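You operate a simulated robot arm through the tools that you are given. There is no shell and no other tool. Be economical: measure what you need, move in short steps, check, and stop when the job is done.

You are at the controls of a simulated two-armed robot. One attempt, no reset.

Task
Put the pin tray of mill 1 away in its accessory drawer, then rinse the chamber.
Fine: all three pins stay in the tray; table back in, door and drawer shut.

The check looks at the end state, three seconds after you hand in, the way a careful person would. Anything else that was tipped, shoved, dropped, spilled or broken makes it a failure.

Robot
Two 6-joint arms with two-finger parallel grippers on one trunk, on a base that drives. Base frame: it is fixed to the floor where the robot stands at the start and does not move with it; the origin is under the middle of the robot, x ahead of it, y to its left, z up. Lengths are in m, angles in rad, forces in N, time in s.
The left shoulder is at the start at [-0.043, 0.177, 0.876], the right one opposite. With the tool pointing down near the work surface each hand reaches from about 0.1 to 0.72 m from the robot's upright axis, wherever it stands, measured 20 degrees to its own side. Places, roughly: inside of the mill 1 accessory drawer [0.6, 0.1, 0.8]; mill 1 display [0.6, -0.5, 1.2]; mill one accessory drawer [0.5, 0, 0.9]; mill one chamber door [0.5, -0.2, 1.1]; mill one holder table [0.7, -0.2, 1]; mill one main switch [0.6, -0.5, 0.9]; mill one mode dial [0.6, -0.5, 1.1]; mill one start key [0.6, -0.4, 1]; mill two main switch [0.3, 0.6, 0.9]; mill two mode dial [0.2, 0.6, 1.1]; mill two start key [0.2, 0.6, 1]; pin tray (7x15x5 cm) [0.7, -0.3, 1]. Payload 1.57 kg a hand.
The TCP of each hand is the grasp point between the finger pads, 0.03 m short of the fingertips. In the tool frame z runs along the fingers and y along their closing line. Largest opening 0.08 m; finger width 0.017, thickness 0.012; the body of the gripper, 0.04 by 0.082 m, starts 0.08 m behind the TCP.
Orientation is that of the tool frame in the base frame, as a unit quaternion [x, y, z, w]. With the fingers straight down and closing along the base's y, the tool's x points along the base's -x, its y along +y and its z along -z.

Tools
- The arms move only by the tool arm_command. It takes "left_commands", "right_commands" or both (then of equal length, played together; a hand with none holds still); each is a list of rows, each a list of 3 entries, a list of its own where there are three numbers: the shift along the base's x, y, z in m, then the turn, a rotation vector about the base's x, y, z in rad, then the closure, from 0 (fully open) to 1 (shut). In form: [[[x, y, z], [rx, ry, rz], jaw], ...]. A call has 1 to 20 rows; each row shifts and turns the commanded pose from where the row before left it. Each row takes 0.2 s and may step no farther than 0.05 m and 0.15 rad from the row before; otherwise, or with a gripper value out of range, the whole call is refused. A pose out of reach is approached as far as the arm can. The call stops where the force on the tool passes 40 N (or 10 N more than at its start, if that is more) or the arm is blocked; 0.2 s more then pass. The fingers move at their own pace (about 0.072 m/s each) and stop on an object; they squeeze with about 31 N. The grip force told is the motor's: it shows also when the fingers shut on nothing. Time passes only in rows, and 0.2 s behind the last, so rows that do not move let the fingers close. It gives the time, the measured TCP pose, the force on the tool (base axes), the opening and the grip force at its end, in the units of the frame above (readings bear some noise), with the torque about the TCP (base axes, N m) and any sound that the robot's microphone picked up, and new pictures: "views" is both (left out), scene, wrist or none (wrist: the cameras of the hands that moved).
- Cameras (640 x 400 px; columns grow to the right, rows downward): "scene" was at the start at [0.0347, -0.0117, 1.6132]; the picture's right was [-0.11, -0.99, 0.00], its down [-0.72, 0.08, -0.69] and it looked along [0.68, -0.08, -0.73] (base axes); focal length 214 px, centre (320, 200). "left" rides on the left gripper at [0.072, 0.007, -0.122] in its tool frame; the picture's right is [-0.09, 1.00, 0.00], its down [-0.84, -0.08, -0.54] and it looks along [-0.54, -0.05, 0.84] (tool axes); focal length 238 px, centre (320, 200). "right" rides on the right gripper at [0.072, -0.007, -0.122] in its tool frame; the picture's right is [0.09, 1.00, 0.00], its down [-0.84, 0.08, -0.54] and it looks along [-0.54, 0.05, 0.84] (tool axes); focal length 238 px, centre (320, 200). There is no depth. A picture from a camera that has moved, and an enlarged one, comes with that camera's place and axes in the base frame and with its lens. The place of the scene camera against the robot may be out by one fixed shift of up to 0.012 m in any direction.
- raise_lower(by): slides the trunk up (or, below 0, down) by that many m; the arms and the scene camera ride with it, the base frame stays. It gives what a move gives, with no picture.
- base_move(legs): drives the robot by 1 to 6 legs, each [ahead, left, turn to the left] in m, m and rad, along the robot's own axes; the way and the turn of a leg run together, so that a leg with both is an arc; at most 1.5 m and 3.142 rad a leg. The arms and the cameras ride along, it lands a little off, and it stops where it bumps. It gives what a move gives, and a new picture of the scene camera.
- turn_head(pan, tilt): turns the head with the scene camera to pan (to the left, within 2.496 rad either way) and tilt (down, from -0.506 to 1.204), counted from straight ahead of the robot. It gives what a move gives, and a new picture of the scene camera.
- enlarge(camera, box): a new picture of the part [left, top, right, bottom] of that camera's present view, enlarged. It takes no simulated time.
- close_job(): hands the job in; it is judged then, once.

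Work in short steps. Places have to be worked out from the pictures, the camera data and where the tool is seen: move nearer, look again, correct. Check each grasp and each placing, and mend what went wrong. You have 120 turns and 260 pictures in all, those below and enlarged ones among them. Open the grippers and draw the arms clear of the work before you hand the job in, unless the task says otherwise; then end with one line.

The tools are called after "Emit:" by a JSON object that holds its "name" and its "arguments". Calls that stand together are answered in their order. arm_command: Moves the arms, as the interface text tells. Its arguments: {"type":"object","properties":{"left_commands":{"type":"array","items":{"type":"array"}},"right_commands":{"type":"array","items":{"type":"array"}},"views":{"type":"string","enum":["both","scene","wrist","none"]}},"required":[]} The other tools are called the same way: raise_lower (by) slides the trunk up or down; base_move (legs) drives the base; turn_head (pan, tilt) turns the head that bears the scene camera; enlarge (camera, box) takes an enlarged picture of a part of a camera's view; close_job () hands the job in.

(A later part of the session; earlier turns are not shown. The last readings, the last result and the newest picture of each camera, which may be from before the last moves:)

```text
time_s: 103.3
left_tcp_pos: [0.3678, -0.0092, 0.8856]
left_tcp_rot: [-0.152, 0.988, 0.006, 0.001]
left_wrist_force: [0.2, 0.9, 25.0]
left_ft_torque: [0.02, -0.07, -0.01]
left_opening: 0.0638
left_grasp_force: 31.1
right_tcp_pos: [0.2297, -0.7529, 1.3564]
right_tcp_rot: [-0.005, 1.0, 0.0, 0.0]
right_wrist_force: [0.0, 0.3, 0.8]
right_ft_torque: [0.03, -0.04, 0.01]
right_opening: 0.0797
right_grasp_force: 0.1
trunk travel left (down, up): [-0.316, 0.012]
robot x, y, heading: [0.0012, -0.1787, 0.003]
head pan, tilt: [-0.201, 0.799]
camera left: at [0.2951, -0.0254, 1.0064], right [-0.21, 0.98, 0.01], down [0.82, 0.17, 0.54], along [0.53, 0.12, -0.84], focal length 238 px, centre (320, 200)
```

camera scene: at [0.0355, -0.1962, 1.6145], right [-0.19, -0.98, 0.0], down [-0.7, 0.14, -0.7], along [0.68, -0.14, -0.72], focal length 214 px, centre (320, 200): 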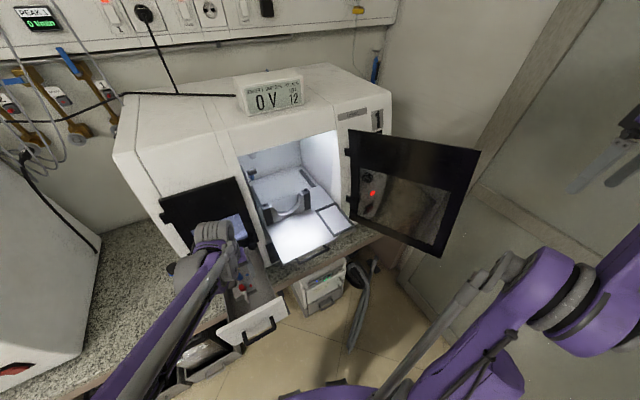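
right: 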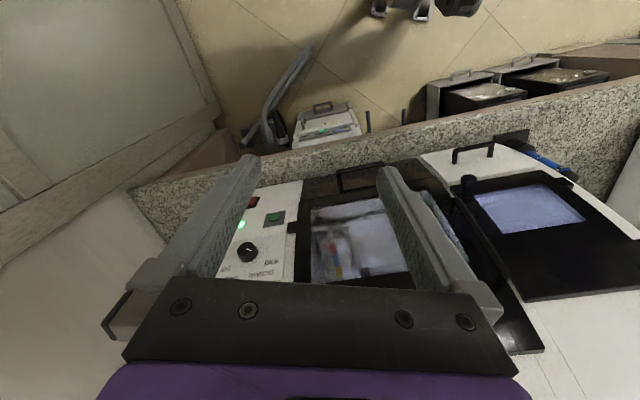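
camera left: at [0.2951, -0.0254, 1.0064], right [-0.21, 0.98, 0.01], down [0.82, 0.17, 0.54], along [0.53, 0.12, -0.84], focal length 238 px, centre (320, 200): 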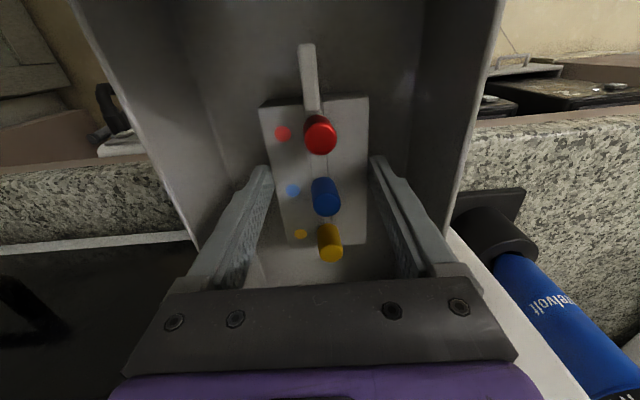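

Touchdown (25 N). I lift 2 mm to relieve, open gently, and rise.

Emit:
{"name": "arm_command", "arguments": {"left_commands": [[[0, 0, 0.0025], [0, 0, 0], 1], [[0, 0, 0], [0, 0, 0], 0.18], [[0, 0, 0], [0, 0, 0], 0.12], [[0, 0, 0], [0, 0, 0], 0.08], [[0, 0, 0.008], [0, 0, 0], 0.08], [[0, 0, 0.015], [0, 0, 0], 0.08], [[0, 0, 0.025], [0, 0, 0], 0.08], [[0, 0, 0.04], [0, 0, 0], 0.08], [[0, 0, 0.045], [0, 0, 0], 0.08]], "views": "wrist"}}

Emit:
{"name": "enlarge", "arguments": {"camera": "left", "box": [160, 0, 480, 300]}}

```text
time_s: 105.3
left_tcp_pos: [0.3661, -0.0086, 1.0216]
left_tcp_rot: [-0.153, 0.988, 0.006, 0.0]
left_wrist_force: [-0.2, 0.1, -0.5]
left_ft_torque: [-0.02, -0.01, -0.01]
left_opening: 0.0736
left_grasp_force: 0.1
right_tcp_pos: [0.2293, -0.7514, 1.3565]
right_tcp_rot: [-0.006, 1.0, 0.0, 0.0]
right_wrist_force: [-0.2, -0.4, 0.4]
right_ft_torque: [-0.03, 0.0, -0.02]
right_opening: 0.0801
right_grasp_force: 0.1
trunk travel left (down, up): [-0.316, 0.012]
robot x, y, heading: [0.0018, -0.1856, 0.004]
head pan, tilt: [-0.201, 0.799]
camera left: at [0.2945, -0.0254, 1.1425], right [-0.21, 0.98, 0.01], down [0.82, 0.17, 0.54], along [0.53, 0.12, -0.84], focal length 238 px, centre (320, 200)
```

left: 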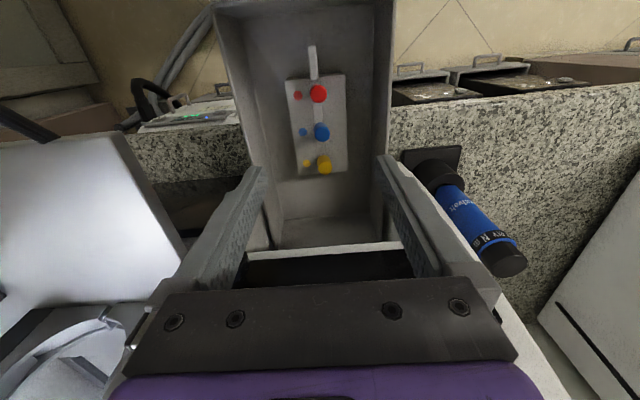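

```text
1.33 times, centred on (320, 150) of left
camera zoom: at [0.2945, -0.0254, 1.1425], right [-0.21, 0.98, 0.01], down [0.82, 0.17, 0.54], along [0.53, 0.12, -0.84], focal length 318 px, centre (320, 267)
```

zoom: 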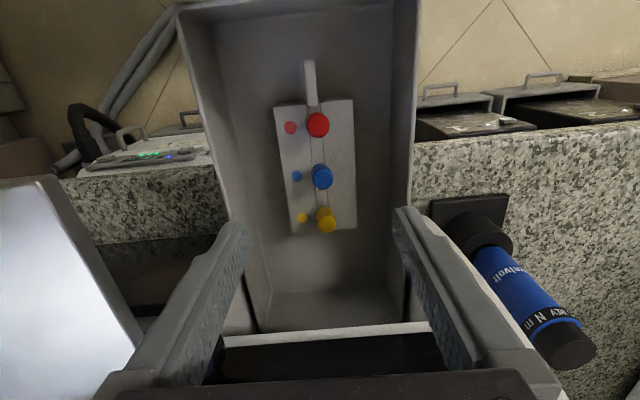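

Tray is flat on the drawer floor with all three pins. Now I turn the hand (jaws along the pull direction, slight tilt) and go above the drawer handle to close it.

Emit:
{"name": "arm_command", "arguments": {"left_commands": [[[0, 0, 0.04], [0, 0, -0.13], 0.3], [[0, 0, 0.04], [0, 0, -0.143], 0.5], [[-0.018, -0.006, 0.02], [0, 0, -0.143], 0.5], [[-0.018, -0.006, 0], [0, 0, -0.143], 0.5], [[-0.018, -0.006, 0], [0, 0, -0.143], 0.5], [[-0.018, -0.006, 0], [0, 0, -0.143], 0.5], [[-0.018, -0.006, 0], [0, 0, -0.143], 0.5], [[-0.018, -0.006, 0], [0, 0, -0.143], 0.5], [[-0.018, -0.006, 0], [0, 0, -0.143], 0.5], [[-0.018, -0.006, 0], [0, 0, -0.143], 0.5], [[-0.018, -0.006, 0], [0, 0, -0.143], 0.5], [[0, 0, 0], [0.028, -0.096, 0], 0.5], [[0, 0, -0.02], [0.028, -0.096, 0], 0.5]], "views": "wrist"}}

```text
time_s: 108.1
left_tcp_pos: [0.2054, -0.0619, 1.1003]
left_tcp_rot: [0.584, 0.805, 0.083, 0.065]
left_wrist_force: [0.0, -0.2, 0.9]
left_ft_torque: [-0.02, 0.02, -0.01]
left_opening: 0.0401
left_grasp_force: 0.1
right_tcp_pos: [0.2293, -0.7512, 1.3576]
right_tcp_rot: [-0.005, 1.0, 0.001, 0.001]
right_wrist_force: [-0.5, 0.2, -0.6]
right_ft_torque: [-0.01, -0.04, 0.0]
right_opening: 0.0802
right_grasp_force: 0.1
trunk travel left (down, up): [-0.316, 0.012]
robot x, y, heading: [-0.001, -0.178, 0.004]
head pan, tilt: [-0.201, 0.799]
camera left: at [0.1631, 0.0018, 1.219], right [0.95, 0.22, 0.21], down [0.08, -0.85, 0.52], along [0.29, -0.48, -0.83], focal length 238 px, centre (320, 200)
```

left: 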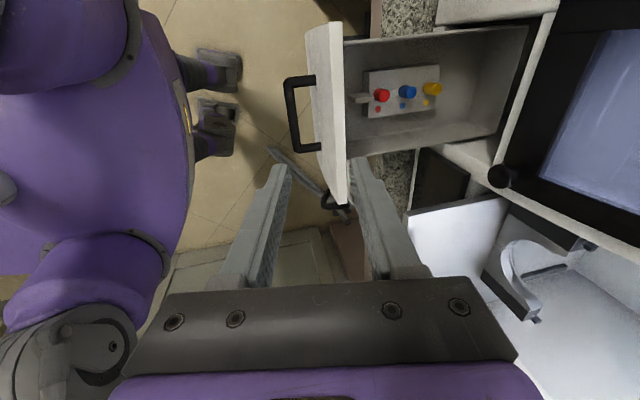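

Bar ≈[.213,-.063]. Descend part-way and re-check.

Emit:
{"name": "arm_command", "arguments": {"left_commands": [[[-0.003, -0.003, -0.04], [0, 0, 0], 0.5], [[-0.003, -0.003, -0.04], [0, 0, 0], 0.5], [[0, 0, -0.045], [0, 0, 0], 0.5]], "views": "wrist"}}

```text
time_s: 108.9
left_tcp_pos: [0.1988, -0.0689, 0.9744]
left_tcp_rot: [0.584, 0.805, 0.082, 0.066]
left_wrist_force: [-0.3, 1.6, 0.3]
left_ft_torque: [0.03, 0.0, -0.03]
left_opening: 0.04
left_grasp_force: 0.2
right_tcp_pos: [0.2307, -0.7516, 1.3548]
right_tcp_rot: [-0.005, 1.0, 0.0, 0.0]
right_wrist_force: [0.3, 0.3, 1.0]
right_ft_torque: [-0.01, 0.0, 0.0]
right_opening: 0.0803
right_grasp_force: 0.0
trunk travel left (down, up): [-0.316, 0.012]
robot x, y, heading: [0.0018, -0.179, 0.01]
head pan, tilt: [-0.201, 0.799]
camera left: at [0.1576, -0.0047, 1.0935], right [0.95, 0.22, 0.21], down [0.08, -0.85, 0.52], along [0.29, -0.48, -0.83], focal length 238 px, centre (320, 200)
```

left: 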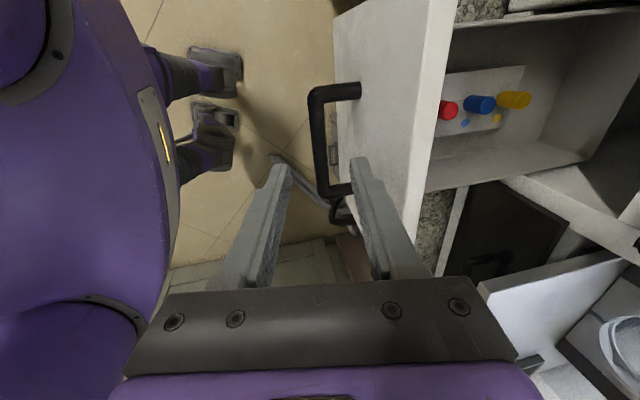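

Shift 3 mm forward, finish descent, close on the bar.

Emit:
{"name": "arm_command", "arguments": {"left_commands": [[[0.003, 0.001, -0.02], [0, 0, 0], 0.48], [[0, 0, -0.02], [0, 0, 0], 0.48], [[0, 0, -0.015], [0, 0, 0], 0.48], [[0, 0, -0.01], [0, 0, 0], 0.48], [[0, 0, 0], [0, 0, 0], 0.8], [[0, 0, 0], [0, 0, 0], 1], [[0, 0, 0], [0, 0, 0], 1]], "views": "wrist"}}

```text
time_s: 110.5
left_tcp_pos: [0.2025, -0.0669, 0.909]
left_tcp_rot: [0.584, 0.805, 0.082, 0.064]
left_wrist_force: [-0.2, -2.2, -8.8]
left_ft_torque: [-0.42, -0.17, 0.11]
left_opening: 0.012
left_grasp_force: 28.9
right_tcp_pos: [0.2304, -0.7521, 1.3564]
right_tcp_rot: [-0.005, 1.0, 0.0, 0.0]
right_wrist_force: [0.1, 1.0, -0.5]
right_ft_torque: [-0.01, 0.03, -0.02]
right_opening: 0.08
right_grasp_force: 0.1
trunk travel left (down, up): [-0.316, 0.012]
robot x, y, heading: [0.0007, -0.1794, 0.005]
head pan, tilt: [-0.201, 0.799]
camera left: at [0.1606, -0.0035, 1.0287], right [0.95, 0.22, 0.21], down [0.08, -0.85, 0.52], along [0.29, -0.48, -0.83], focal length 238 px, centre (320, 200)
```

left: 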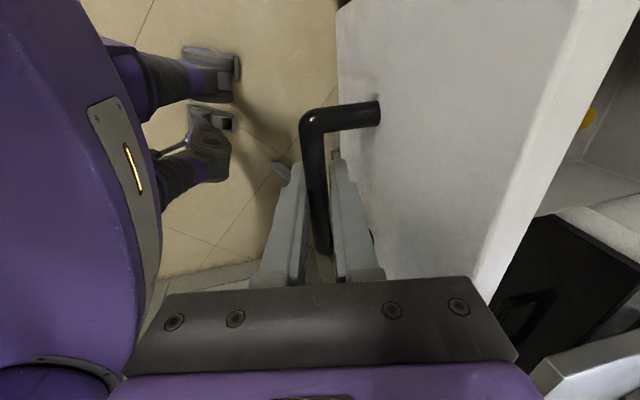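

Bar gripped (12 mm). Push the drawer in smoothly.

Emit:
{"name": "arm_command", "arguments": {"left_commands": [[[0.006, 0.002, -0.0008], [0, 0, 0], 1], [[0.011, 0.0035, 0], [0, 0, 0], 1], [[0.0155, 0.005, 0], [0, 0, 0], 1], [[0.0155, 0.005, 0], [0, 0, 0], 1], [[0.0155, 0.005, 0], [0, 0, 0], 1], [[0.0155, 0.005, 0], [0, 0, 0], 1], [[0.0155, 0.005, 0], [0, 0, 0], 1], [[0.0155, 0.005, 0], [0, 0, 0], 1], [[0.0155, 0.005, 0], [0, 0, 0], 1], [[0.0155, 0.005, 0], [0, 0, 0], 1], [[0.01, 0.0032, 0], [0, 0, 0], 1]], "views": "both"}}

```text
time_s: 112.9
left_tcp_pos: [0.3542, -0.0189, 0.9101]
left_tcp_rot: [0.583, 0.805, 0.083, 0.065]
left_wrist_force: [-0.1, 4.5, 5.5]
left_ft_torque: [-0.08, -0.01, 0.22]
left_opening: 0.0116
left_grasp_force: 29.6
right_tcp_pos: [0.2296, -0.7506, 1.3569]
right_tcp_rot: [-0.005, 1.0, 0.0, 0.001]
right_wrist_force: [0.0, -0.4, 0.1]
right_ft_torque: [-0.02, 0.03, 0.05]
right_opening: 0.0799
right_grasp_force: 0.1
trunk travel left (down, up): [-0.316, 0.012]
robot x, y, heading: [0.0022, -0.1769, 0.005]
head pan, tilt: [-0.201, 0.799]
camera scene: at [0.0349, -0.1959, 1.6145], right [-0.19, -0.98, 0.0], down [-0.7, 0.14, -0.7], along [0.68, -0.14, -0.72], focal length 214 px, centre (320, 200)
camera left: at [0.3117, 0.0449, 1.0285], right [0.95, 0.22, 0.21], down [0.08, -0.85, 0.52], along [0.29, -0.48, -0.83], focal length 238 px, centre (320, 200)
```

scene: 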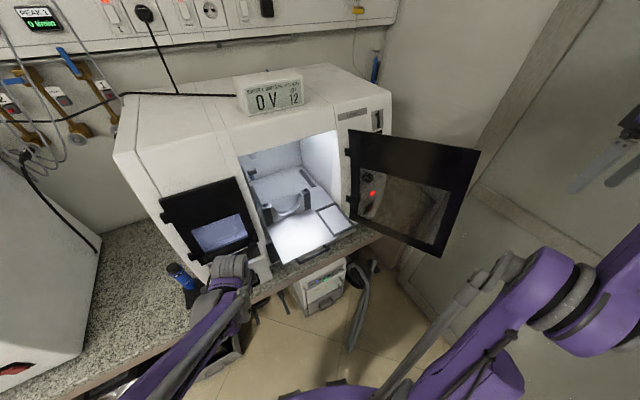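
left: 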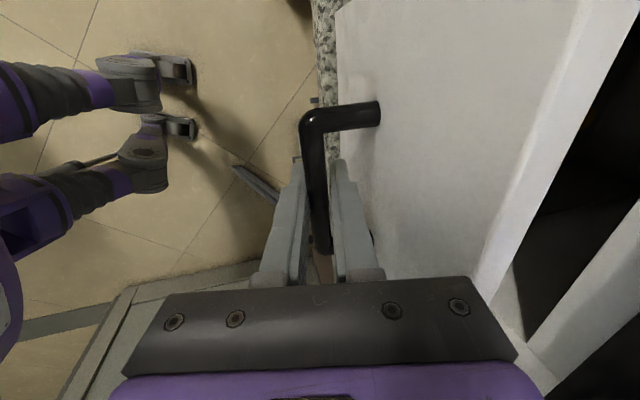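

Sliding freely; about 5 cm left. Continue with slower steps until it seats.

Emit:
{"name": "arm_command", "arguments": {"left_commands": [[[0.01, 0.0032, 0], [0, 0, 0], 1], [[0.01, 0.0032, 0], [0, 0, 0], 1], [[0.01, 0.0032, 0], [0, 0, 0], 1], [[0.006, 0.002, 0], [0, 0, 0], 1], [[0.005, 0.0016, 0], [0, 0, 0], 1], [[0.004, 0.0013, 0], [0, 0, 0], 1], [[0.003, 0.001, 0], [0, 0, 0], 1], [[0.003, 0.001, 0], [0, 0, 0], 1]], "views": "wrist"}}

```text
time_s: 114.7
left_tcp_pos: [0.4044, -0.0029, 0.9097]
left_tcp_rot: [0.583, 0.806, 0.082, 0.066]
left_wrist_force: [0.5, 0.8, 3.4]
left_ft_torque: [-0.27, -0.09, 0.14]
left_opening: 0.0119
left_grasp_force: 29.0
right_tcp_pos: [0.2302, -0.7517, 1.3567]
right_tcp_rot: [-0.005, 1.0, 0.0, 0.001]
right_wrist_force: [-0.5, 0.0, -0.4]
right_ft_torque: [-0.01, -0.03, -0.01]
right_opening: 0.0801
right_grasp_force: 0.1
trunk travel left (down, up): [-0.316, 0.012]
robot x, y, heading: [0.0022, -0.1803, 0.005]
head pan, tilt: [-0.201, 0.799]
camera left: at [0.3619, 0.0611, 1.0285], right [0.95, 0.22, 0.21], down [0.08, -0.85, 0.52], along [0.29, -0.48, -0.83], focal length 238 px, centre (320, 200)
```

left: 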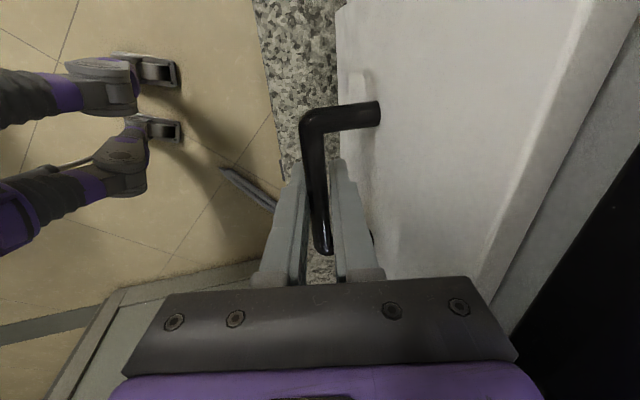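

Nearly flush; I push in small steps until resistance is felt.

Emit:
{"name": "arm_command", "arguments": {"left_commands": [[[0.002, 0.0006, 0], [0, 0, 0], 1], [[0.002, 0.0006, 0], [0, 0, 0], 1], [[0.002, 0.0006, 0], [0, 0, 0], 1], [[0.002, 0.0006, 0], [0, 0, 0], 1]], "views": "wrist"}}

```text
time_s: 115.7
left_tcp_pos: [0.4052, -0.0044, 0.9092]
left_tcp_rot: [0.585, 0.805, 0.077, 0.062]
left_wrist_force: [-23.2, -5.6, 5.7]
left_ft_torque: [-0.08, -0.08, 0.2]
left_opening: 0.0116
left_grasp_force: 28.9
right_tcp_pos: [0.2277, -0.7511, 1.3559]
right_tcp_rot: [-0.006, 1.0, 0.0, 0.002]
right_wrist_force: [1.0, -0.1, -0.4]
right_ft_torque: [-0.04, 0.03, -0.02]
right_opening: 0.08
right_grasp_force: 0.2
trunk travel left (down, up): [-0.316, 0.012]
robot x, y, heading: [-0.0019, -0.1789, 0.009]
head pan, tilt: [-0.201, 0.799]
stopped in row 4 (left hand): the force on the tool passed its limit at 43 N (the readings are from after the stop); the commanded pose is now the measured one
camera left: at [0.3633, 0.0615, 1.0286], right [0.96, 0.22, 0.2], down [0.08, -0.85, 0.52], along [0.28, -0.48, -0.83], focal length 238 px, centre (320, 200)
```

left: 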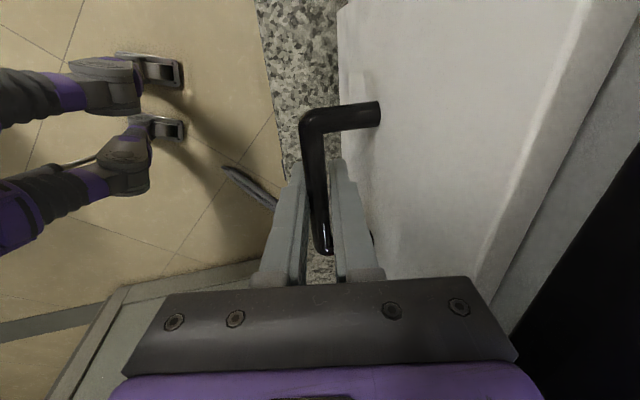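

Seated (stop at 43 N). I open slightly and rise straight up.

Emit:
{"name": "arm_command", "arguments": {"left_commands": [[[0, 0, 0], [0, 0, 0], 0.72], [[0, 0, 0], [0, 0, 0], 0.72], [[0, 0, 0.02], [0, 0, 0], 0.72], [[0, 0, 0.03], [0, 0, 0], 0.72], [[-0.02, 0, 0.03], [0, 0, 0], 0.6], [[-0.03, 0, 0.03], [0, 0, 0], 0.4], [[-0.03, 0, 0.03], [0, 0, 0], 0.4]], "views": "both"}}

Emit:
{"name": "enlarge", "arguments": {"camera": "left", "box": [260, 0, 580, 200]}}

```text
time_s: 117.2
left_tcp_pos: [0.3273, -0.0006, 1.0495]
left_tcp_rot: [0.584, 0.806, 0.08, 0.064]
left_wrist_force: [-0.2, -0.4, 0.2]
left_ft_torque: [-0.02, 0.0, -0.02]
left_opening: 0.0481
left_grasp_force: 0.1
right_tcp_pos: [0.2277, -0.7516, 1.3555]
right_tcp_rot: [-0.004, 1.0, 0.001, 0.001]
right_wrist_force: [-0.1, 0.7, 0.0]
right_ft_torque: [0.01, 0.02, -0.01]
right_opening: 0.0799
right_grasp_force: 0.1
trunk travel left (down, up): [-0.316, 0.012]
robot x, y, heading: [-0.0003, -0.1754, 0.004]
head pan, tilt: [-0.201, 0.799]
camera scene: at [0.0332, -0.1965, 1.6145], right [-0.19, -0.98, 0.0], down [-0.7, 0.14, -0.7], along [0.68, -0.14, -0.72], focal length 214 px, centre (320, 200)
camera left: at [0.2848, 0.063, 1.1688], right [0.95, 0.22, 0.2], down [0.08, -0.85, 0.52], along [0.29, -0.48, -0.83], focal length 238 px, centre (320, 200)
```

scene: 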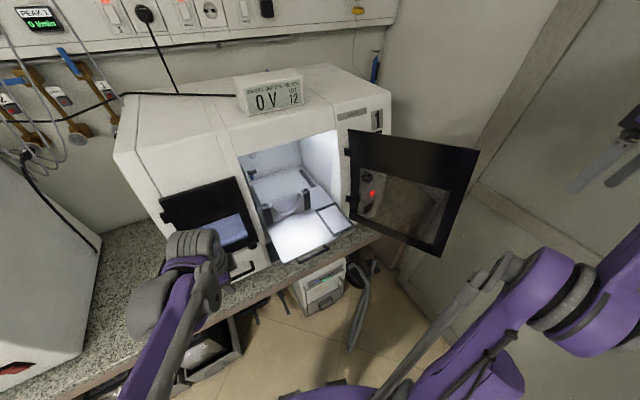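
left: 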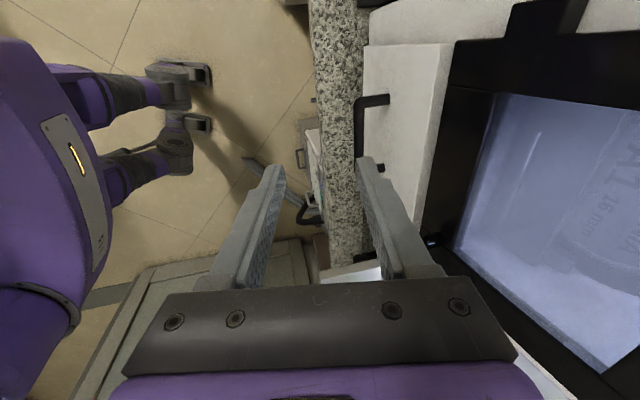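

```text
2.00 times, centred on (420, 100) of left
camera zoom: at [0.2848, 0.063, 1.1688], right [0.95, 0.22, 0.2], down [0.08, -0.85, 0.52], along [0.29, -0.48, -0.83], focal length 477 px, centre (120, 400)
```

zoom: 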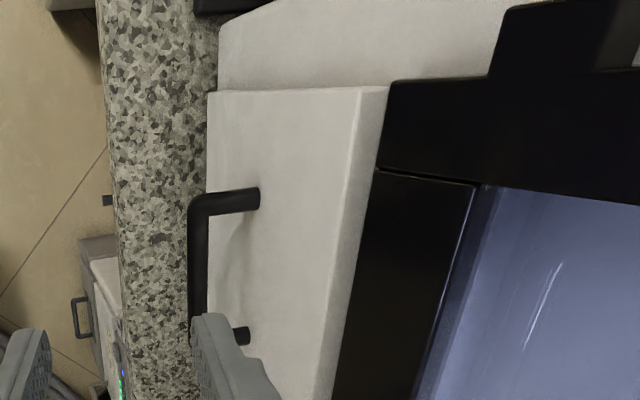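

Drawer is closed. Next the table: with closed fingers, tilted forward, I'll push its handle bar. First lift, close jaws, and traverse to in front of the bar.

Emit:
{"name": "arm_command", "arguments": {"left_commands": [[[0, 0, 0.04], [0.028, -0.096, 0], 0.7], [[0, -0.01, 0.03], [0.028, -0.096, 0], 1], [[0, -0.03, 0], [0.028, -0.096, 0], 1], [[0, -0.045, 0], [0, 0, 0], 1], [[0, -0.045, 0], [0, 0, 0], 1], [[0, -0.045, 0], [0, 0, 0], 1], [[0, -0.045, 0], [0, 0, 0], 1], [[0, -0.03, 0], [0, 0, 0], 1], [[0, 0, -0.03], [0, 0, 0], 1]], "views": "both"}}

Emit:
{"name": "enlarge", "arguments": {"camera": "scene", "box": [230, 180, 370, 300]}}

```text
time_s: 119.2
left_tcp_pos: [0.3264, -0.2513, 1.0888]
left_tcp_rot: [0.568, 0.784, 0.196, 0.154]
left_wrist_force: [-0.4, 0.1, 0.4]
left_ft_torque: [0.01, 0.0, -0.01]
left_opening: 0.0
left_grasp_force: 21.6
right_tcp_pos: [0.229, -0.7523, 1.3561]
right_tcp_rot: [-0.005, 1.0, 0.0, 0.001]
right_wrist_force: [-1.1, 0.3, 0.8]
right_ft_torque: [0.02, 0.0, -0.01]
right_opening: 0.0799
right_grasp_force: 0.1
trunk travel left (down, up): [-0.316, 0.012]
robot x, y, heading: [-0.0006, -0.1761, 0.004]
head pan, tilt: [-0.201, 0.799]
camera scene: at [0.0347, -0.1963, 1.6145], right [-0.19, -0.98, 0.0], down [-0.7, 0.14, -0.7], along [0.68, -0.14, -0.72], focal length 214 px, centre (320, 200)
camera left: at [0.253, -0.1975, 1.1962], right [0.86, 0.19, 0.48], down [-0.06, -0.89, 0.45], along [0.51, -0.42, -0.75], focal length 238 px, centre (320, 200)
```

scene: 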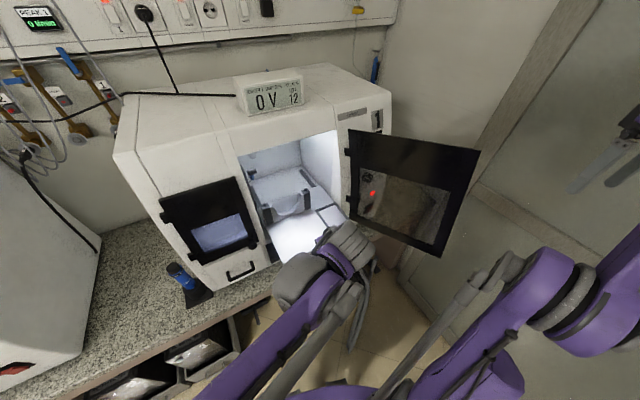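
left: 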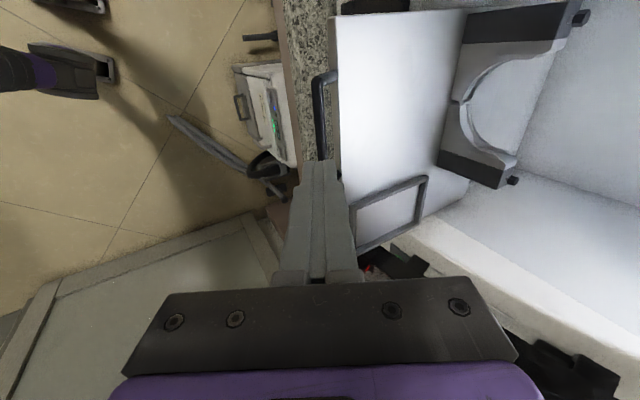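

```text
3.33 times, centred on (300, 240) of scene
camera zoom: at [0.0347, -0.1963, 1.6145], right [-0.19, -0.98, 0.0], down [-0.7, 0.14, -0.7], along [0.68, -0.14, -0.72], focal length 715 px, centre (387, 67)
```

zoom: 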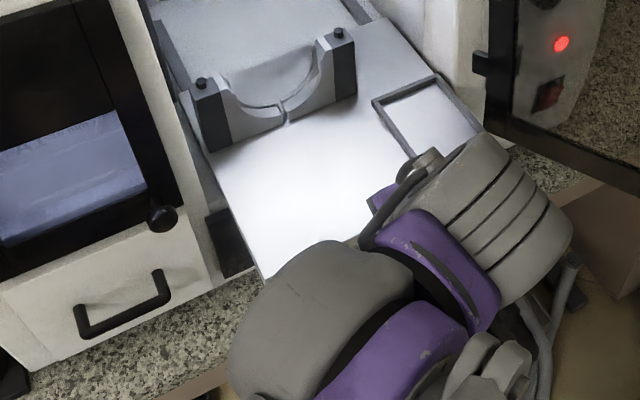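

Bar is ~5 cm ahead, centred. I lower in front of it and push in.

Emit:
{"name": "arm_command", "arguments": {"left_commands": [[[0, 0, -0.035], [0, 0, 0], 1], [[0, 0, -0.037], [0, 0, 0], 1], [[0.015, 0.0046, 0], [0, 0, 0], 1], [[0.013, 0.004, 0], [0, 0, 0], 1], [[0.01, 0.003, 0], [0, 0, 0], 1], [[0.01, 0.003, 0], [0, 0, 0], 1], [[0.014, 0.0043, 0], [0, 0, 0], 1], [[0.014, 0.0043, 0], [0, 0, 0], 1], [[0.014, 0.0043, 0], [0, 0, 0], 1]], "views": "wrist"}}

```text
time_s: 121.2
left_tcp_pos: [0.4186, -0.2248, 1.0162]
left_tcp_rot: [0.569, 0.784, 0.195, 0.155]
left_wrist_force: [1.8, -0.5, -0.5]
left_ft_torque: [0.03, -0.02, 0.0]
left_opening: 0.0
left_grasp_force: 21.4
right_tcp_pos: [0.2301, -0.7526, 1.3561]
right_tcp_rot: [-0.005, 1.0, 0.0, 0.001]
right_wrist_force: [-0.2, -0.3, -0.6]
right_ft_torque: [-0.01, 0.03, 0.03]
right_opening: 0.0801
right_grasp_force: 0.1
trunk travel left (down, up): [-0.316, 0.012]
robot x, y, heading: [-0.0004, -0.1791, 0.003]
head pan, tilt: [-0.201, 0.799]
camera left: at [0.3447, -0.1701, 1.1242], right [0.86, 0.19, 0.48], down [-0.06, -0.89, 0.45], along [0.51, -0.42, -0.75], focal length 238 px, centre (320, 200)
```

left: 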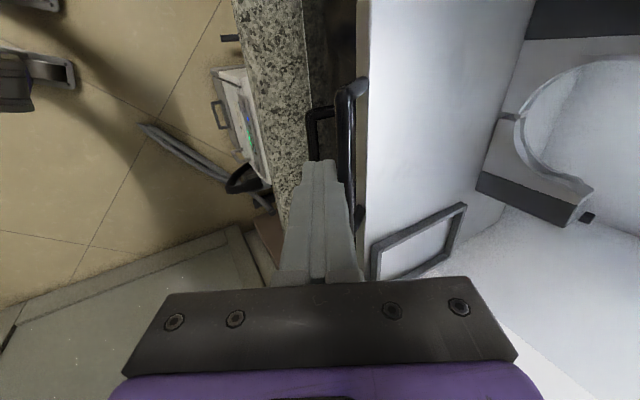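

Table is sliding in with the push. Continue, slowing near the end.

Emit:
{"name": "arm_command", "arguments": {"left_commands": [[[0.014, 0.0043, 0], [0, 0, 0], 1], [[0.014, 0.0043, 0], [0, 0, 0], 1], [[0.014, 0.0043, 0], [0, 0, 0], 1], [[0.014, 0.0043, 0], [0, 0, 0], 1], [[0.014, 0.0043, 0], [0, 0, 0], 1], [[0.01, 0.003, 0], [0, 0, 0], 1], [[0.008, 0.0025, 0], [0, 0, 0], 1]], "views": "both"}}

Emit:
{"name": "enlarge", "arguments": {"camera": "scene", "box": [230, 130, 370, 270]}}

```text
time_s: 122.8
left_tcp_pos: [0.5061, -0.1972, 1.0158]
left_tcp_rot: [0.569, 0.784, 0.195, 0.154]
left_wrist_force: [-0.1, 0.1, -0.4]
left_ft_torque: [0.02, 0.03, 0.01]
left_opening: 0.0
left_grasp_force: 21.8
right_tcp_pos: [0.23, -0.7518, 1.3556]
right_tcp_rot: [-0.006, 1.0, 0.0, 0.002]
right_wrist_force: [0.2, -1.3, -0.8]
right_ft_torque: [-0.02, 0.01, 0.0]
right_opening: 0.08
right_grasp_force: 0.1
trunk travel left (down, up): [-0.316, 0.012]
robot x, y, heading: [0.002, -0.1754, 0.004]
head pan, tilt: [-0.201, 0.799]
camera scene: at [0.0351, -0.1966, 1.6146], right [-0.19, -0.98, 0.0], down [-0.7, 0.14, -0.7], along [0.68, -0.14, -0.72], focal length 214 px, centre (320, 200)
camera left: at [0.4314, -0.1426, 1.1242], right [0.86, 0.19, 0.48], down [-0.06, -0.89, 0.45], along [0.51, -0.42, -0.75], focal length 238 px, centre (320, 200)
```

scene: 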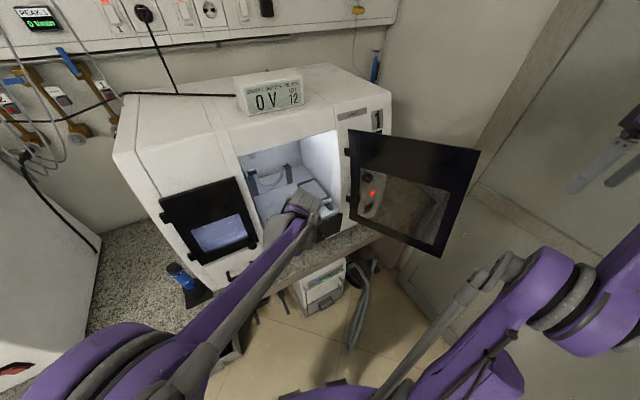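
left: 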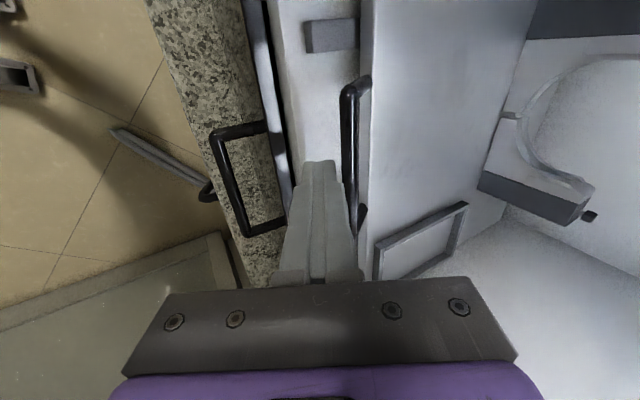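

```text
2.86 times, centred on (300, 200) of scene
camera zoom: at [0.0351, -0.1966, 1.6146], right [-0.19, -0.98, 0.0], down [-0.7, 0.14, -0.7], along [0.68, -0.14, -0.72], focal length 613 px, centre (377, 200)
```

zoom: 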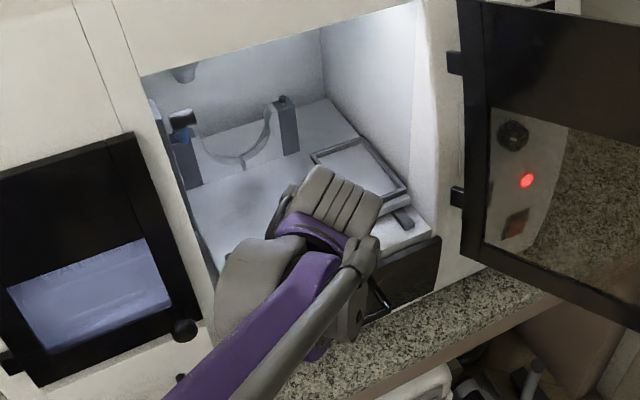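

About 2 cm left; push in small steps until it stops.

Emit:
{"name": "arm_command", "arguments": {"left_commands": [[[0.006, 0.0018, 0], [0, 0, 0], 1], [[0.005, 0.0015, 0], [0, 0, 0], 1], [[0.004, 0.0012, 0], [0, 0, 0], 1], [[0.004, 0.0012, 0], [0, 0, 0], 1], [[0.003, 0.0009, 0], [0, 0, 0], 1], [[0.003, 0.0009, 0], [0, 0, 0], 1], [[0.003, 0.0009, 0], [0, 0, 0], 1], [[0.003, 0.0009, 0], [0, 0, 0], 1]], "views": "wrist"}}

```text
time_s: 123.6
left_tcp_pos: [0.5107, -0.1962, 1.0167]
left_tcp_rot: [0.57, 0.785, 0.192, 0.15]
left_wrist_force: [-26.6, -3.3, 1.8]
left_ft_torque: [0.0, 0.16, 0.01]
left_opening: 0.0
left_grasp_force: 21.6
right_tcp_pos: [0.2272, -0.7525, 1.3573]
right_tcp_rot: [-0.004, 1.0, 0.0, 0.002]
right_wrist_force: [0.1, -0.2, 0.1]
right_ft_torque: [-0.02, 0.0, 0.0]
right_opening: 0.0798
right_grasp_force: 0.0
trunk travel left (down, up): [-0.316, 0.012]
robot x, y, heading: [0.0003, -0.1792, 0.003]
head pan, tilt: [-0.201, 0.799]
stopped in row 3 (left hand): the force on the tool passed its limit at 44 N (the readings are from after the stop); the commanded pose is now the measured one
camera left: at [0.4378, -0.1409, 1.1242], right [0.86, 0.19, 0.47], down [-0.05, -0.89, 0.46], along [0.5, -0.42, -0.75], focal length 238 px, centre (320, 200)
```

left: 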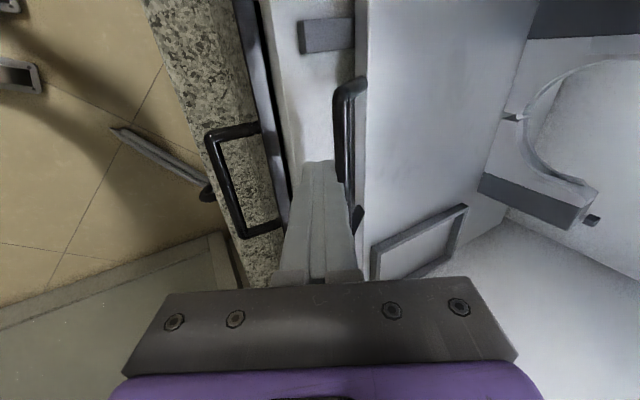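

The force acts at bar height, so the table appears to be at its stop. I withdraw the hand and compare visually.

Emit:
{"name": "arm_command", "arguments": {"left_commands": [[[-0.03, -0.01, 0], [0, 0, 0], 1], [[-0.035, -0.01, 0], [0, 0, 0], 1], [[-0.035, -0.005, 0.01], [0, 0, 0], 1], [[-0.01, 0.03, 0.03], [0, 0, 0], 1], [[-0.01, 0.04, 0.02], [0, 0, 0], 1], [[0, 0.045, 0.02], [0, 0, 0], 0.5], [[0, 0.045, 0], [0, 0, 0], 0], [[0, 0.045, 0], [0, 0, 0], 0], [[0, 0.045, 0], [0, 0, 0], 0]], "views": "scene"}}

Emit:
{"name": "enlarge", "arguments": {"camera": "scene", "box": [220, 120, 380, 270]}}

```text
time_s: 125.6
left_tcp_pos: [0.3907, 0.0013, 1.0973]
left_tcp_rot: [0.573, 0.782, 0.189, 0.156]
left_wrist_force: [-20.5, -21.7, 15.4]
left_ft_torque: [0.17, -0.64, -0.73]
left_opening: 0.0672
left_grasp_force: 0.1
right_tcp_pos: [0.2231, -0.7537, 1.3574]
right_tcp_rot: [-0.004, 1.0, 0.001, 0.002]
right_wrist_force: [0.0, 0.9, 0.4]
right_ft_torque: [-0.1, -0.01, 0.03]
right_opening: 0.08
right_grasp_force: 0.0
trunk travel left (down, up): [-0.316, 0.012]
robot x, y, heading: [-0.0029, -0.1773, 0.002]
head pan, tilt: [-0.201, 0.799]
stopped in row 9 (left hand): the force on the tool passed its limit at 54 N (the readings are from after the stop); the commanded pose is now the measured one
camera scene: at [0.0283, -0.1986, 1.6146], right [-0.2, -0.98, 0.0], down [-0.7, 0.14, -0.7], along [0.69, -0.14, -0.71], focal length 214 px, centre (320, 200)
```

scene: 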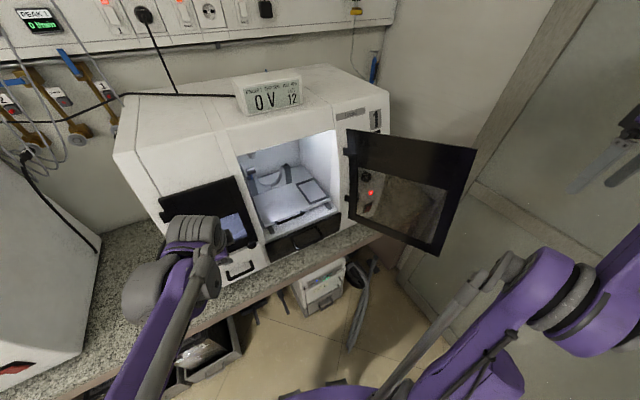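

```text
2.67 times, centred on (300, 195) of scene
camera zoom: at [0.0283, -0.1986, 1.6146], right [-0.2, -0.98, 0.0], down [-0.7, 0.14, -0.7], along [0.69, -0.14, -0.71], focal length 572 px, centre (373, 213)
```

zoom: 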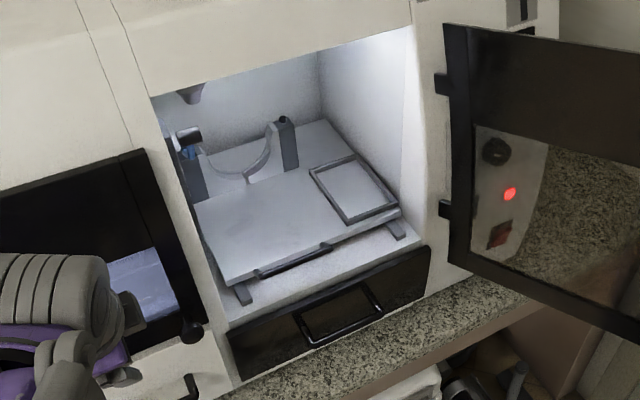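

The table sits as at the start (bar ≈[.553,-.191]). My left hand brushed the small door; I back it off to a parked spot left, and start turning the right hand to lean left for closing the door.

Emit:
{"name": "arm_command", "arguments": {"left_commands": [[[-0.03, 0, 0.0], [0, 0, 0], 0], [[-0.045, 0, 0.02], [0, 0, 0], 0.5], [[-0.03, 0.02, 0.03], [0, 0, 0], 1], [[0, 0.04, 0.03], [0, 0, 0], 1], [[0, 0.04, 0.03], [0, 0, 0], 1], [[0, 0.03, 0.03], [0, 0, 0], 1]], "right_commands": [[[0.02, 0, 0], [0.14, 0, 0], 0.3], [[0.02, 0, 0], [0.14, 0, 0], 0.6], [[0.02, 0, 0], [0.14, 0, 0], 1], [[0.02, 0, 0], [0.14, 0, 0], 1], [[0.02, 0, 0], [0.14, 0, 0], 1], [[0.02, 0, 0], [0, 0, 0], 1]], "views": "both"}}

Emit:
{"name": "turn_head", "arguments": {"pan": -0.6, "tilt": 0.8}}

```text
time_s: 127.0
left_tcp_pos: [0.2927, 0.1334, 1.236]
left_tcp_rot: [0.572, 0.784, 0.189, 0.153]
left_wrist_force: [1.0, 0.2, -0.2]
left_ft_torque: [0.06, -0.02, -0.04]
left_opening: 0.0
left_grasp_force: 21.4
right_tcp_pos: [0.3246, -0.7046, 1.2966]
right_tcp_rot: [-0.001, 0.957, 0.291, 0.01]
right_wrist_force: [0.7, -0.4, -1.1]
right_ft_torque: [0.04, 0.01, -0.04]
right_opening: 0.0
right_grasp_force: 21.5
right hand out of reach, approached as far as the arm can: row 1, 2, 3, 5, 6
trunk travel left (down, up): [-0.316, 0.012]
robot x, y, heading: [0.0005, -0.176, 0.001]
head pan, tilt: [-0.201, 0.799]
camera scene: at [0.0355, -0.1986, 1.6145], right [-0.2, -0.98, 0.0], down [-0.7, 0.14, -0.7], along [0.68, -0.14, -0.72], focal length 214 px, centre (320, 200)
camera right: at [0.2501, -0.7784, 1.392], right [-0.1, 0.83, 0.55], down [0.82, -0.24, 0.51], along [0.56, 0.51, -0.66], focal length 238 px, centre (320, 200)
camera left: at [0.2188, 0.1897, 1.3436], right [0.86, 0.18, 0.47], down [-0.06, -0.89, 0.46], along [0.5, -0.43, -0.75], focal length 238 px, centre (320, 200)
```

scene: 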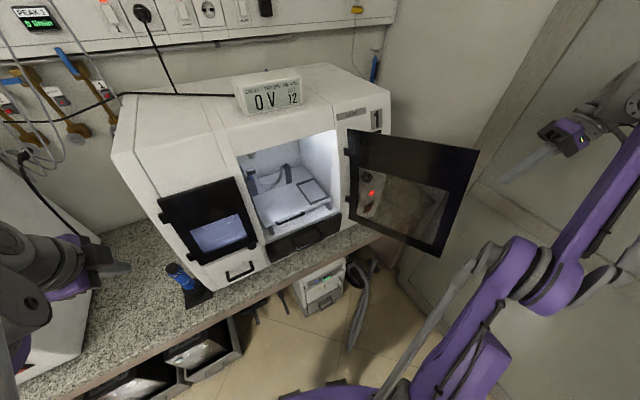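
right: 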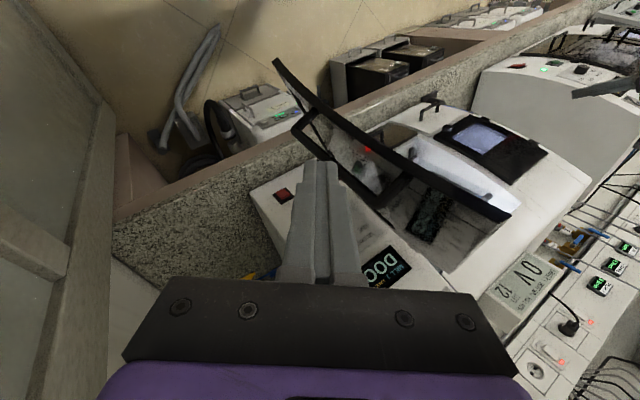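
left: 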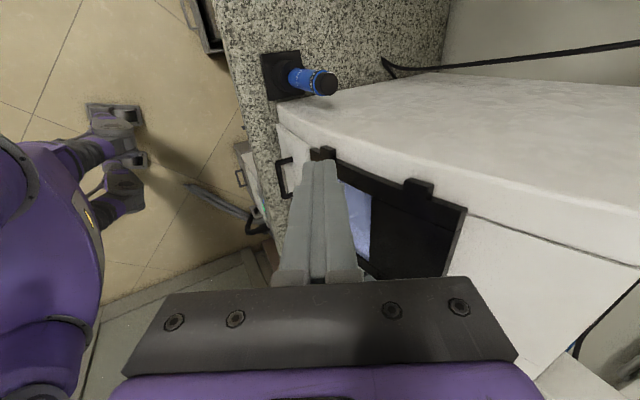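

```text
time_s: 127.8
left_tcp_pos: [0.2906, 0.1328, 1.2347]
left_tcp_rot: [0.572, 0.784, 0.189, 0.152]
left_wrist_force: [0.5, -0.6, -0.5]
left_ft_torque: [0.03, 0.01, 0.0]
left_opening: 0.0001
left_grasp_force: 21.0
right_tcp_pos: [0.3246, -0.7028, 1.2961]
right_tcp_rot: [0.0, 0.957, 0.29, 0.011]
right_wrist_force: [0.5, 0.5, 0.0]
right_ft_torque: [-0.02, -0.01, -0.03]
right_opening: 0.0001
right_grasp_force: 20.6
trunk travel left (down, up): [-0.316, 0.012]
robot x, y, heading: [-0.0004, -0.1784, 0.005]
head pan, tilt: [-0.6, 0.799]
camera scene: at [0.0213, -0.2264, 1.6145], right [-0.56, -0.83, 0.0], down [-0.59, 0.4, -0.7], along [0.58, -0.39, -0.72], focal length 214 px, centre (320, 200)
```

scene: 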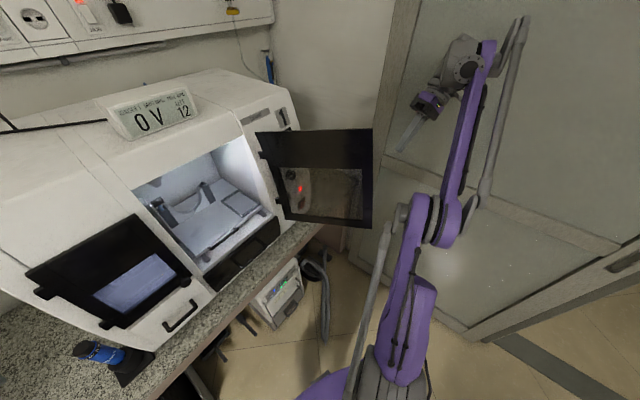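

Right hand is on the door's outer side. I approach its outer face near the free edge and begin pushing it closed along its arc.

Emit:
{"name": "arm_command", "arguments": {"right_commands": [[[0.028, 0.014, -0.036], [0, 0, 0], 1], [[0.028, 0.014, -0.036], [0, 0, 0], 1], [[0.029, 0.015, -0.035], [0, 0, 0], 1], [[-0.008, 0.0145, 0], [0, 0, 0], 1], [[-0.008, 0.0145, 0], [0, 0, 0], 1], [[-0.008, 0.0145, 0], [0, 0, 0], 1], [[-0.008, 0.0145, 0], [0, 0, 0], 1], [[-0.011, 0.013, 0], [0, 0, 0], 1], [[-0.011, 0.013, 0], [0, 0, 0], 1], [[-0.011, 0.013, 0], [0, 0, 0], 1], [[-0.011, 0.013, 0], [0, 0, 0], 1]], "views": "both"}}

```text
time_s: 130.2
left_tcp_pos: [0.2901, 0.1355, 1.2343]
left_tcp_rot: [0.571, 0.784, 0.189, 0.154]
left_wrist_force: [0.3, 0.7, 0.4]
left_ft_torque: [-0.01, 0.02, -0.01]
left_opening: 0.0
left_grasp_force: 22.2
right_tcp_pos: [0.333, -0.55, 1.1903]
right_tcp_rot: [0.0, 0.957, 0.29, 0.012]
right_wrist_force: [0.7, 0.8, -0.2]
right_ft_torque: [0.0, 0.0, 0.01]
right_opening: 0.0
right_grasp_force: 21.1
trunk travel left (down, up): [-0.316, 0.012]
robot x, y, heading: [-0.0006, -0.1761, 0.002]
head pan, tilt: [-0.6, 0.799]
camera scene: at [0.021, -0.2261, 1.6145], right [-0.56, -0.83, 0.0], down [-0.59, 0.4, -0.7], along [0.58, -0.39, -0.72], focal length 214 px, centre (320, 200)
camera right: at [0.2568, -0.6237, 1.2858], right [-0.1, 0.83, 0.55], down [0.82, -0.24, 0.51], along [0.56, 0.51, -0.66], focal length 238 px, centre (320, 200)
```

scene: 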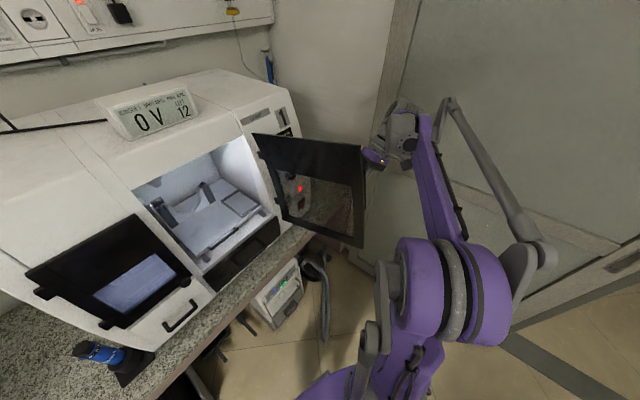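
right: 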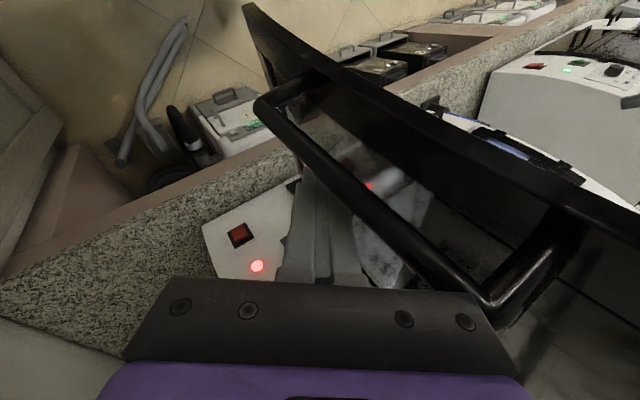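

The fingertips push beside the handle bar and the door follows. Continue along the arc.

Emit:
{"name": "arm_command", "arguments": {"right_commands": [[[-0.0075, 0.0155, 0], [0, 0, 0], 1], [[-0.0075, 0.0155, 0], [0, 0, 0], 1], [[-0.0075, 0.0155, 0], [0, 0, 0], 1], [[-0.0075, 0.0155, 0], [0, 0, 0], 1], [[-0.003, 0.015, 0], [0, 0, 0], 1], [[-0.003, 0.015, 0], [0, 0, 0], 1], [[-0.003, 0.015, 0], [0, 0, 0], 1], [[-0.003, 0.015, 0], [0, 0, 0], 1], [[-0.003, 0.015, 0], [0, 0, 0], 1], [[0.001, 0.0146, 0], [0, 0, 0], 1], [[0.001, 0.0146, 0], [0, 0, 0], 1], [[0.001, 0.0146, 0], [0, 0, 0], 1]], "views": "both"}}

```text
time_s: 132.8
left_tcp_pos: [0.2895, 0.1352, 1.2357]
left_tcp_rot: [0.571, 0.784, 0.189, 0.154]
left_wrist_force: [-0.2, -0.3, -0.5]
left_ft_torque: [0.0, 0.0, -0.02]
left_opening: 0.0
left_grasp_force: 21.2
right_tcp_pos: [0.291, -0.3681, 1.1903]
right_tcp_rot: [0.0, 0.957, 0.291, 0.012]
right_wrist_force: [-0.4, -0.2, 0.7]
right_ft_torque: [-0.06, -0.01, 0.01]
right_opening: 0.0
right_grasp_force: 21.5
trunk travel left (down, up): [-0.316, 0.012]
robot x, y, heading: [0.0018, -0.1766, 0.003]
head pan, tilt: [-0.6, 0.799]
camera scene: at [0.0214, -0.2264, 1.6145], right [-0.56, -0.83, 0.0], down [-0.59, 0.4, -0.7], along [0.58, -0.39, -0.72], focal length 214 px, centre (320, 200)
camera right: at [0.2156, -0.4425, 1.2858], right [-0.1, 0.83, 0.55], down [0.82, -0.24, 0.51], along [0.56, 0.51, -0.66], focal length 238 px, centre (320, 200)
```

scene: 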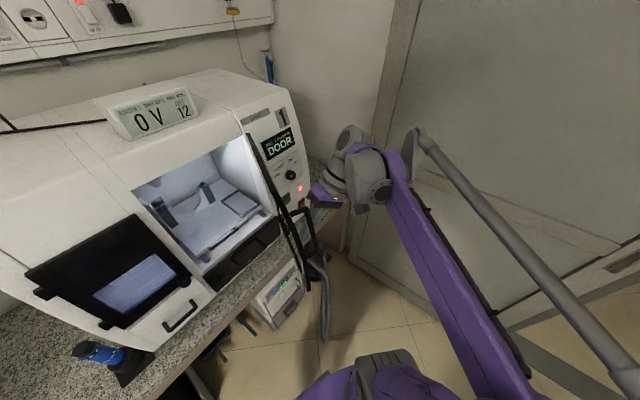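
right: 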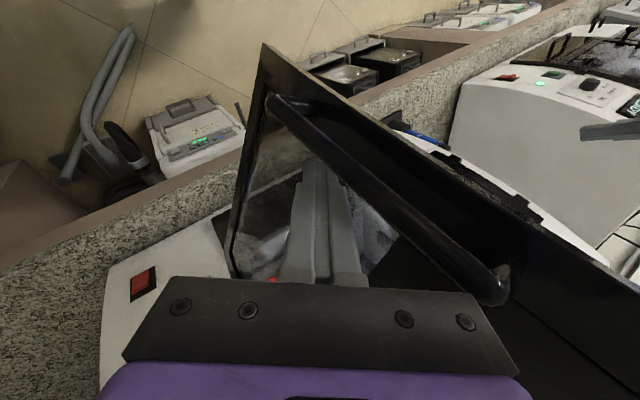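

Door about 75° now. Continue the arc toward closing.

Emit:
{"name": "arm_command", "arguments": {"right_commands": [[[0.001, 0.0146, 0], [0, 0, 0], 1], [[0.001, 0.0146, 0], [0, 0, 0], 1], [[0.005, 0.014, 0], [0, 0, 0], 1], [[0.005, 0.014, 0], [0, 0, 0], 1], [[0.005, 0.014, 0], [0, 0, 0], 1], [[0.005, 0.014, 0], [0, 0, 0], 1], [[0.005, 0.014, 0], [0, 0, 0], 1], [[0.0082, 0.012, 0], [0, 0, 0], 1], [[0.0082, 0.012, 0], [0, 0, 0], 1], [[0.0082, 0.012, 0], [0, 0, 0], 1], [[0.0082, 0.012, 0], [0, 0, 0], 1], [[0.0082, 0.012, 0], [0, 0, 0], 1]], "views": "both"}}

```text
time_s: 135.4
left_tcp_pos: [0.2908, 0.1353, 1.2345]
left_tcp_rot: [0.571, 0.783, 0.189, 0.154]
left_wrist_force: [-0.3, -0.3, -0.7]
left_ft_torque: [-0.01, 0.0, -0.02]
left_opening: 0.0002
left_grasp_force: 20.8
right_tcp_pos: [0.3587, -0.2096, 1.1891]
right_tcp_rot: [0.001, 0.957, 0.291, 0.012]
right_wrist_force: [-1.6, 0.8, -0.4]
right_ft_torque: [0.0, -0.01, 0.0]
right_opening: 0.0
right_grasp_force: 20.8
trunk travel left (down, up): [-0.316, 0.012]
robot x, y, heading: [-0.0029, -0.1804, 0.002]
head pan, tilt: [-0.6, 0.799]
camera scene: at [0.0219, -0.2264, 1.6145], right [-0.56, -0.83, 0.0], down [-0.59, 0.4, -0.7], along [0.58, -0.39, -0.72], focal length 214 px, centre (320, 200)
camera right: at [0.2841, -0.2837, 1.2858], right [-0.1, 0.83, 0.55], down [0.82, -0.24, 0.51], along [0.56, 0.51, -0.66], focal length 238 px, centre (320, 200)
```

scene: 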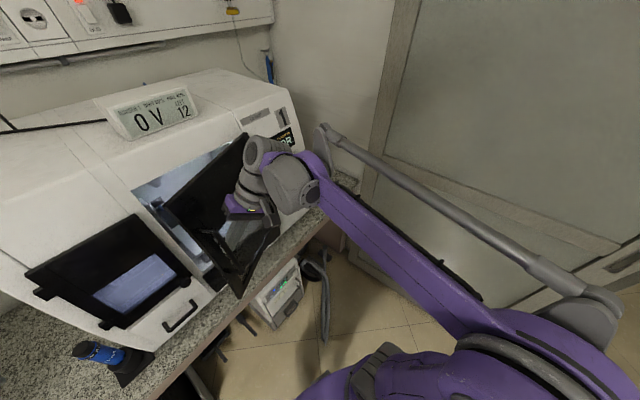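
right: 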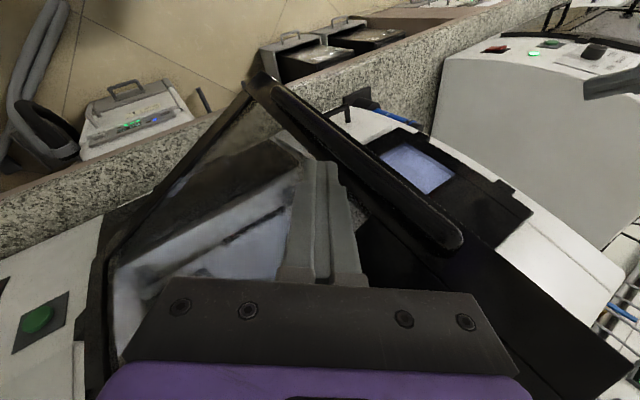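

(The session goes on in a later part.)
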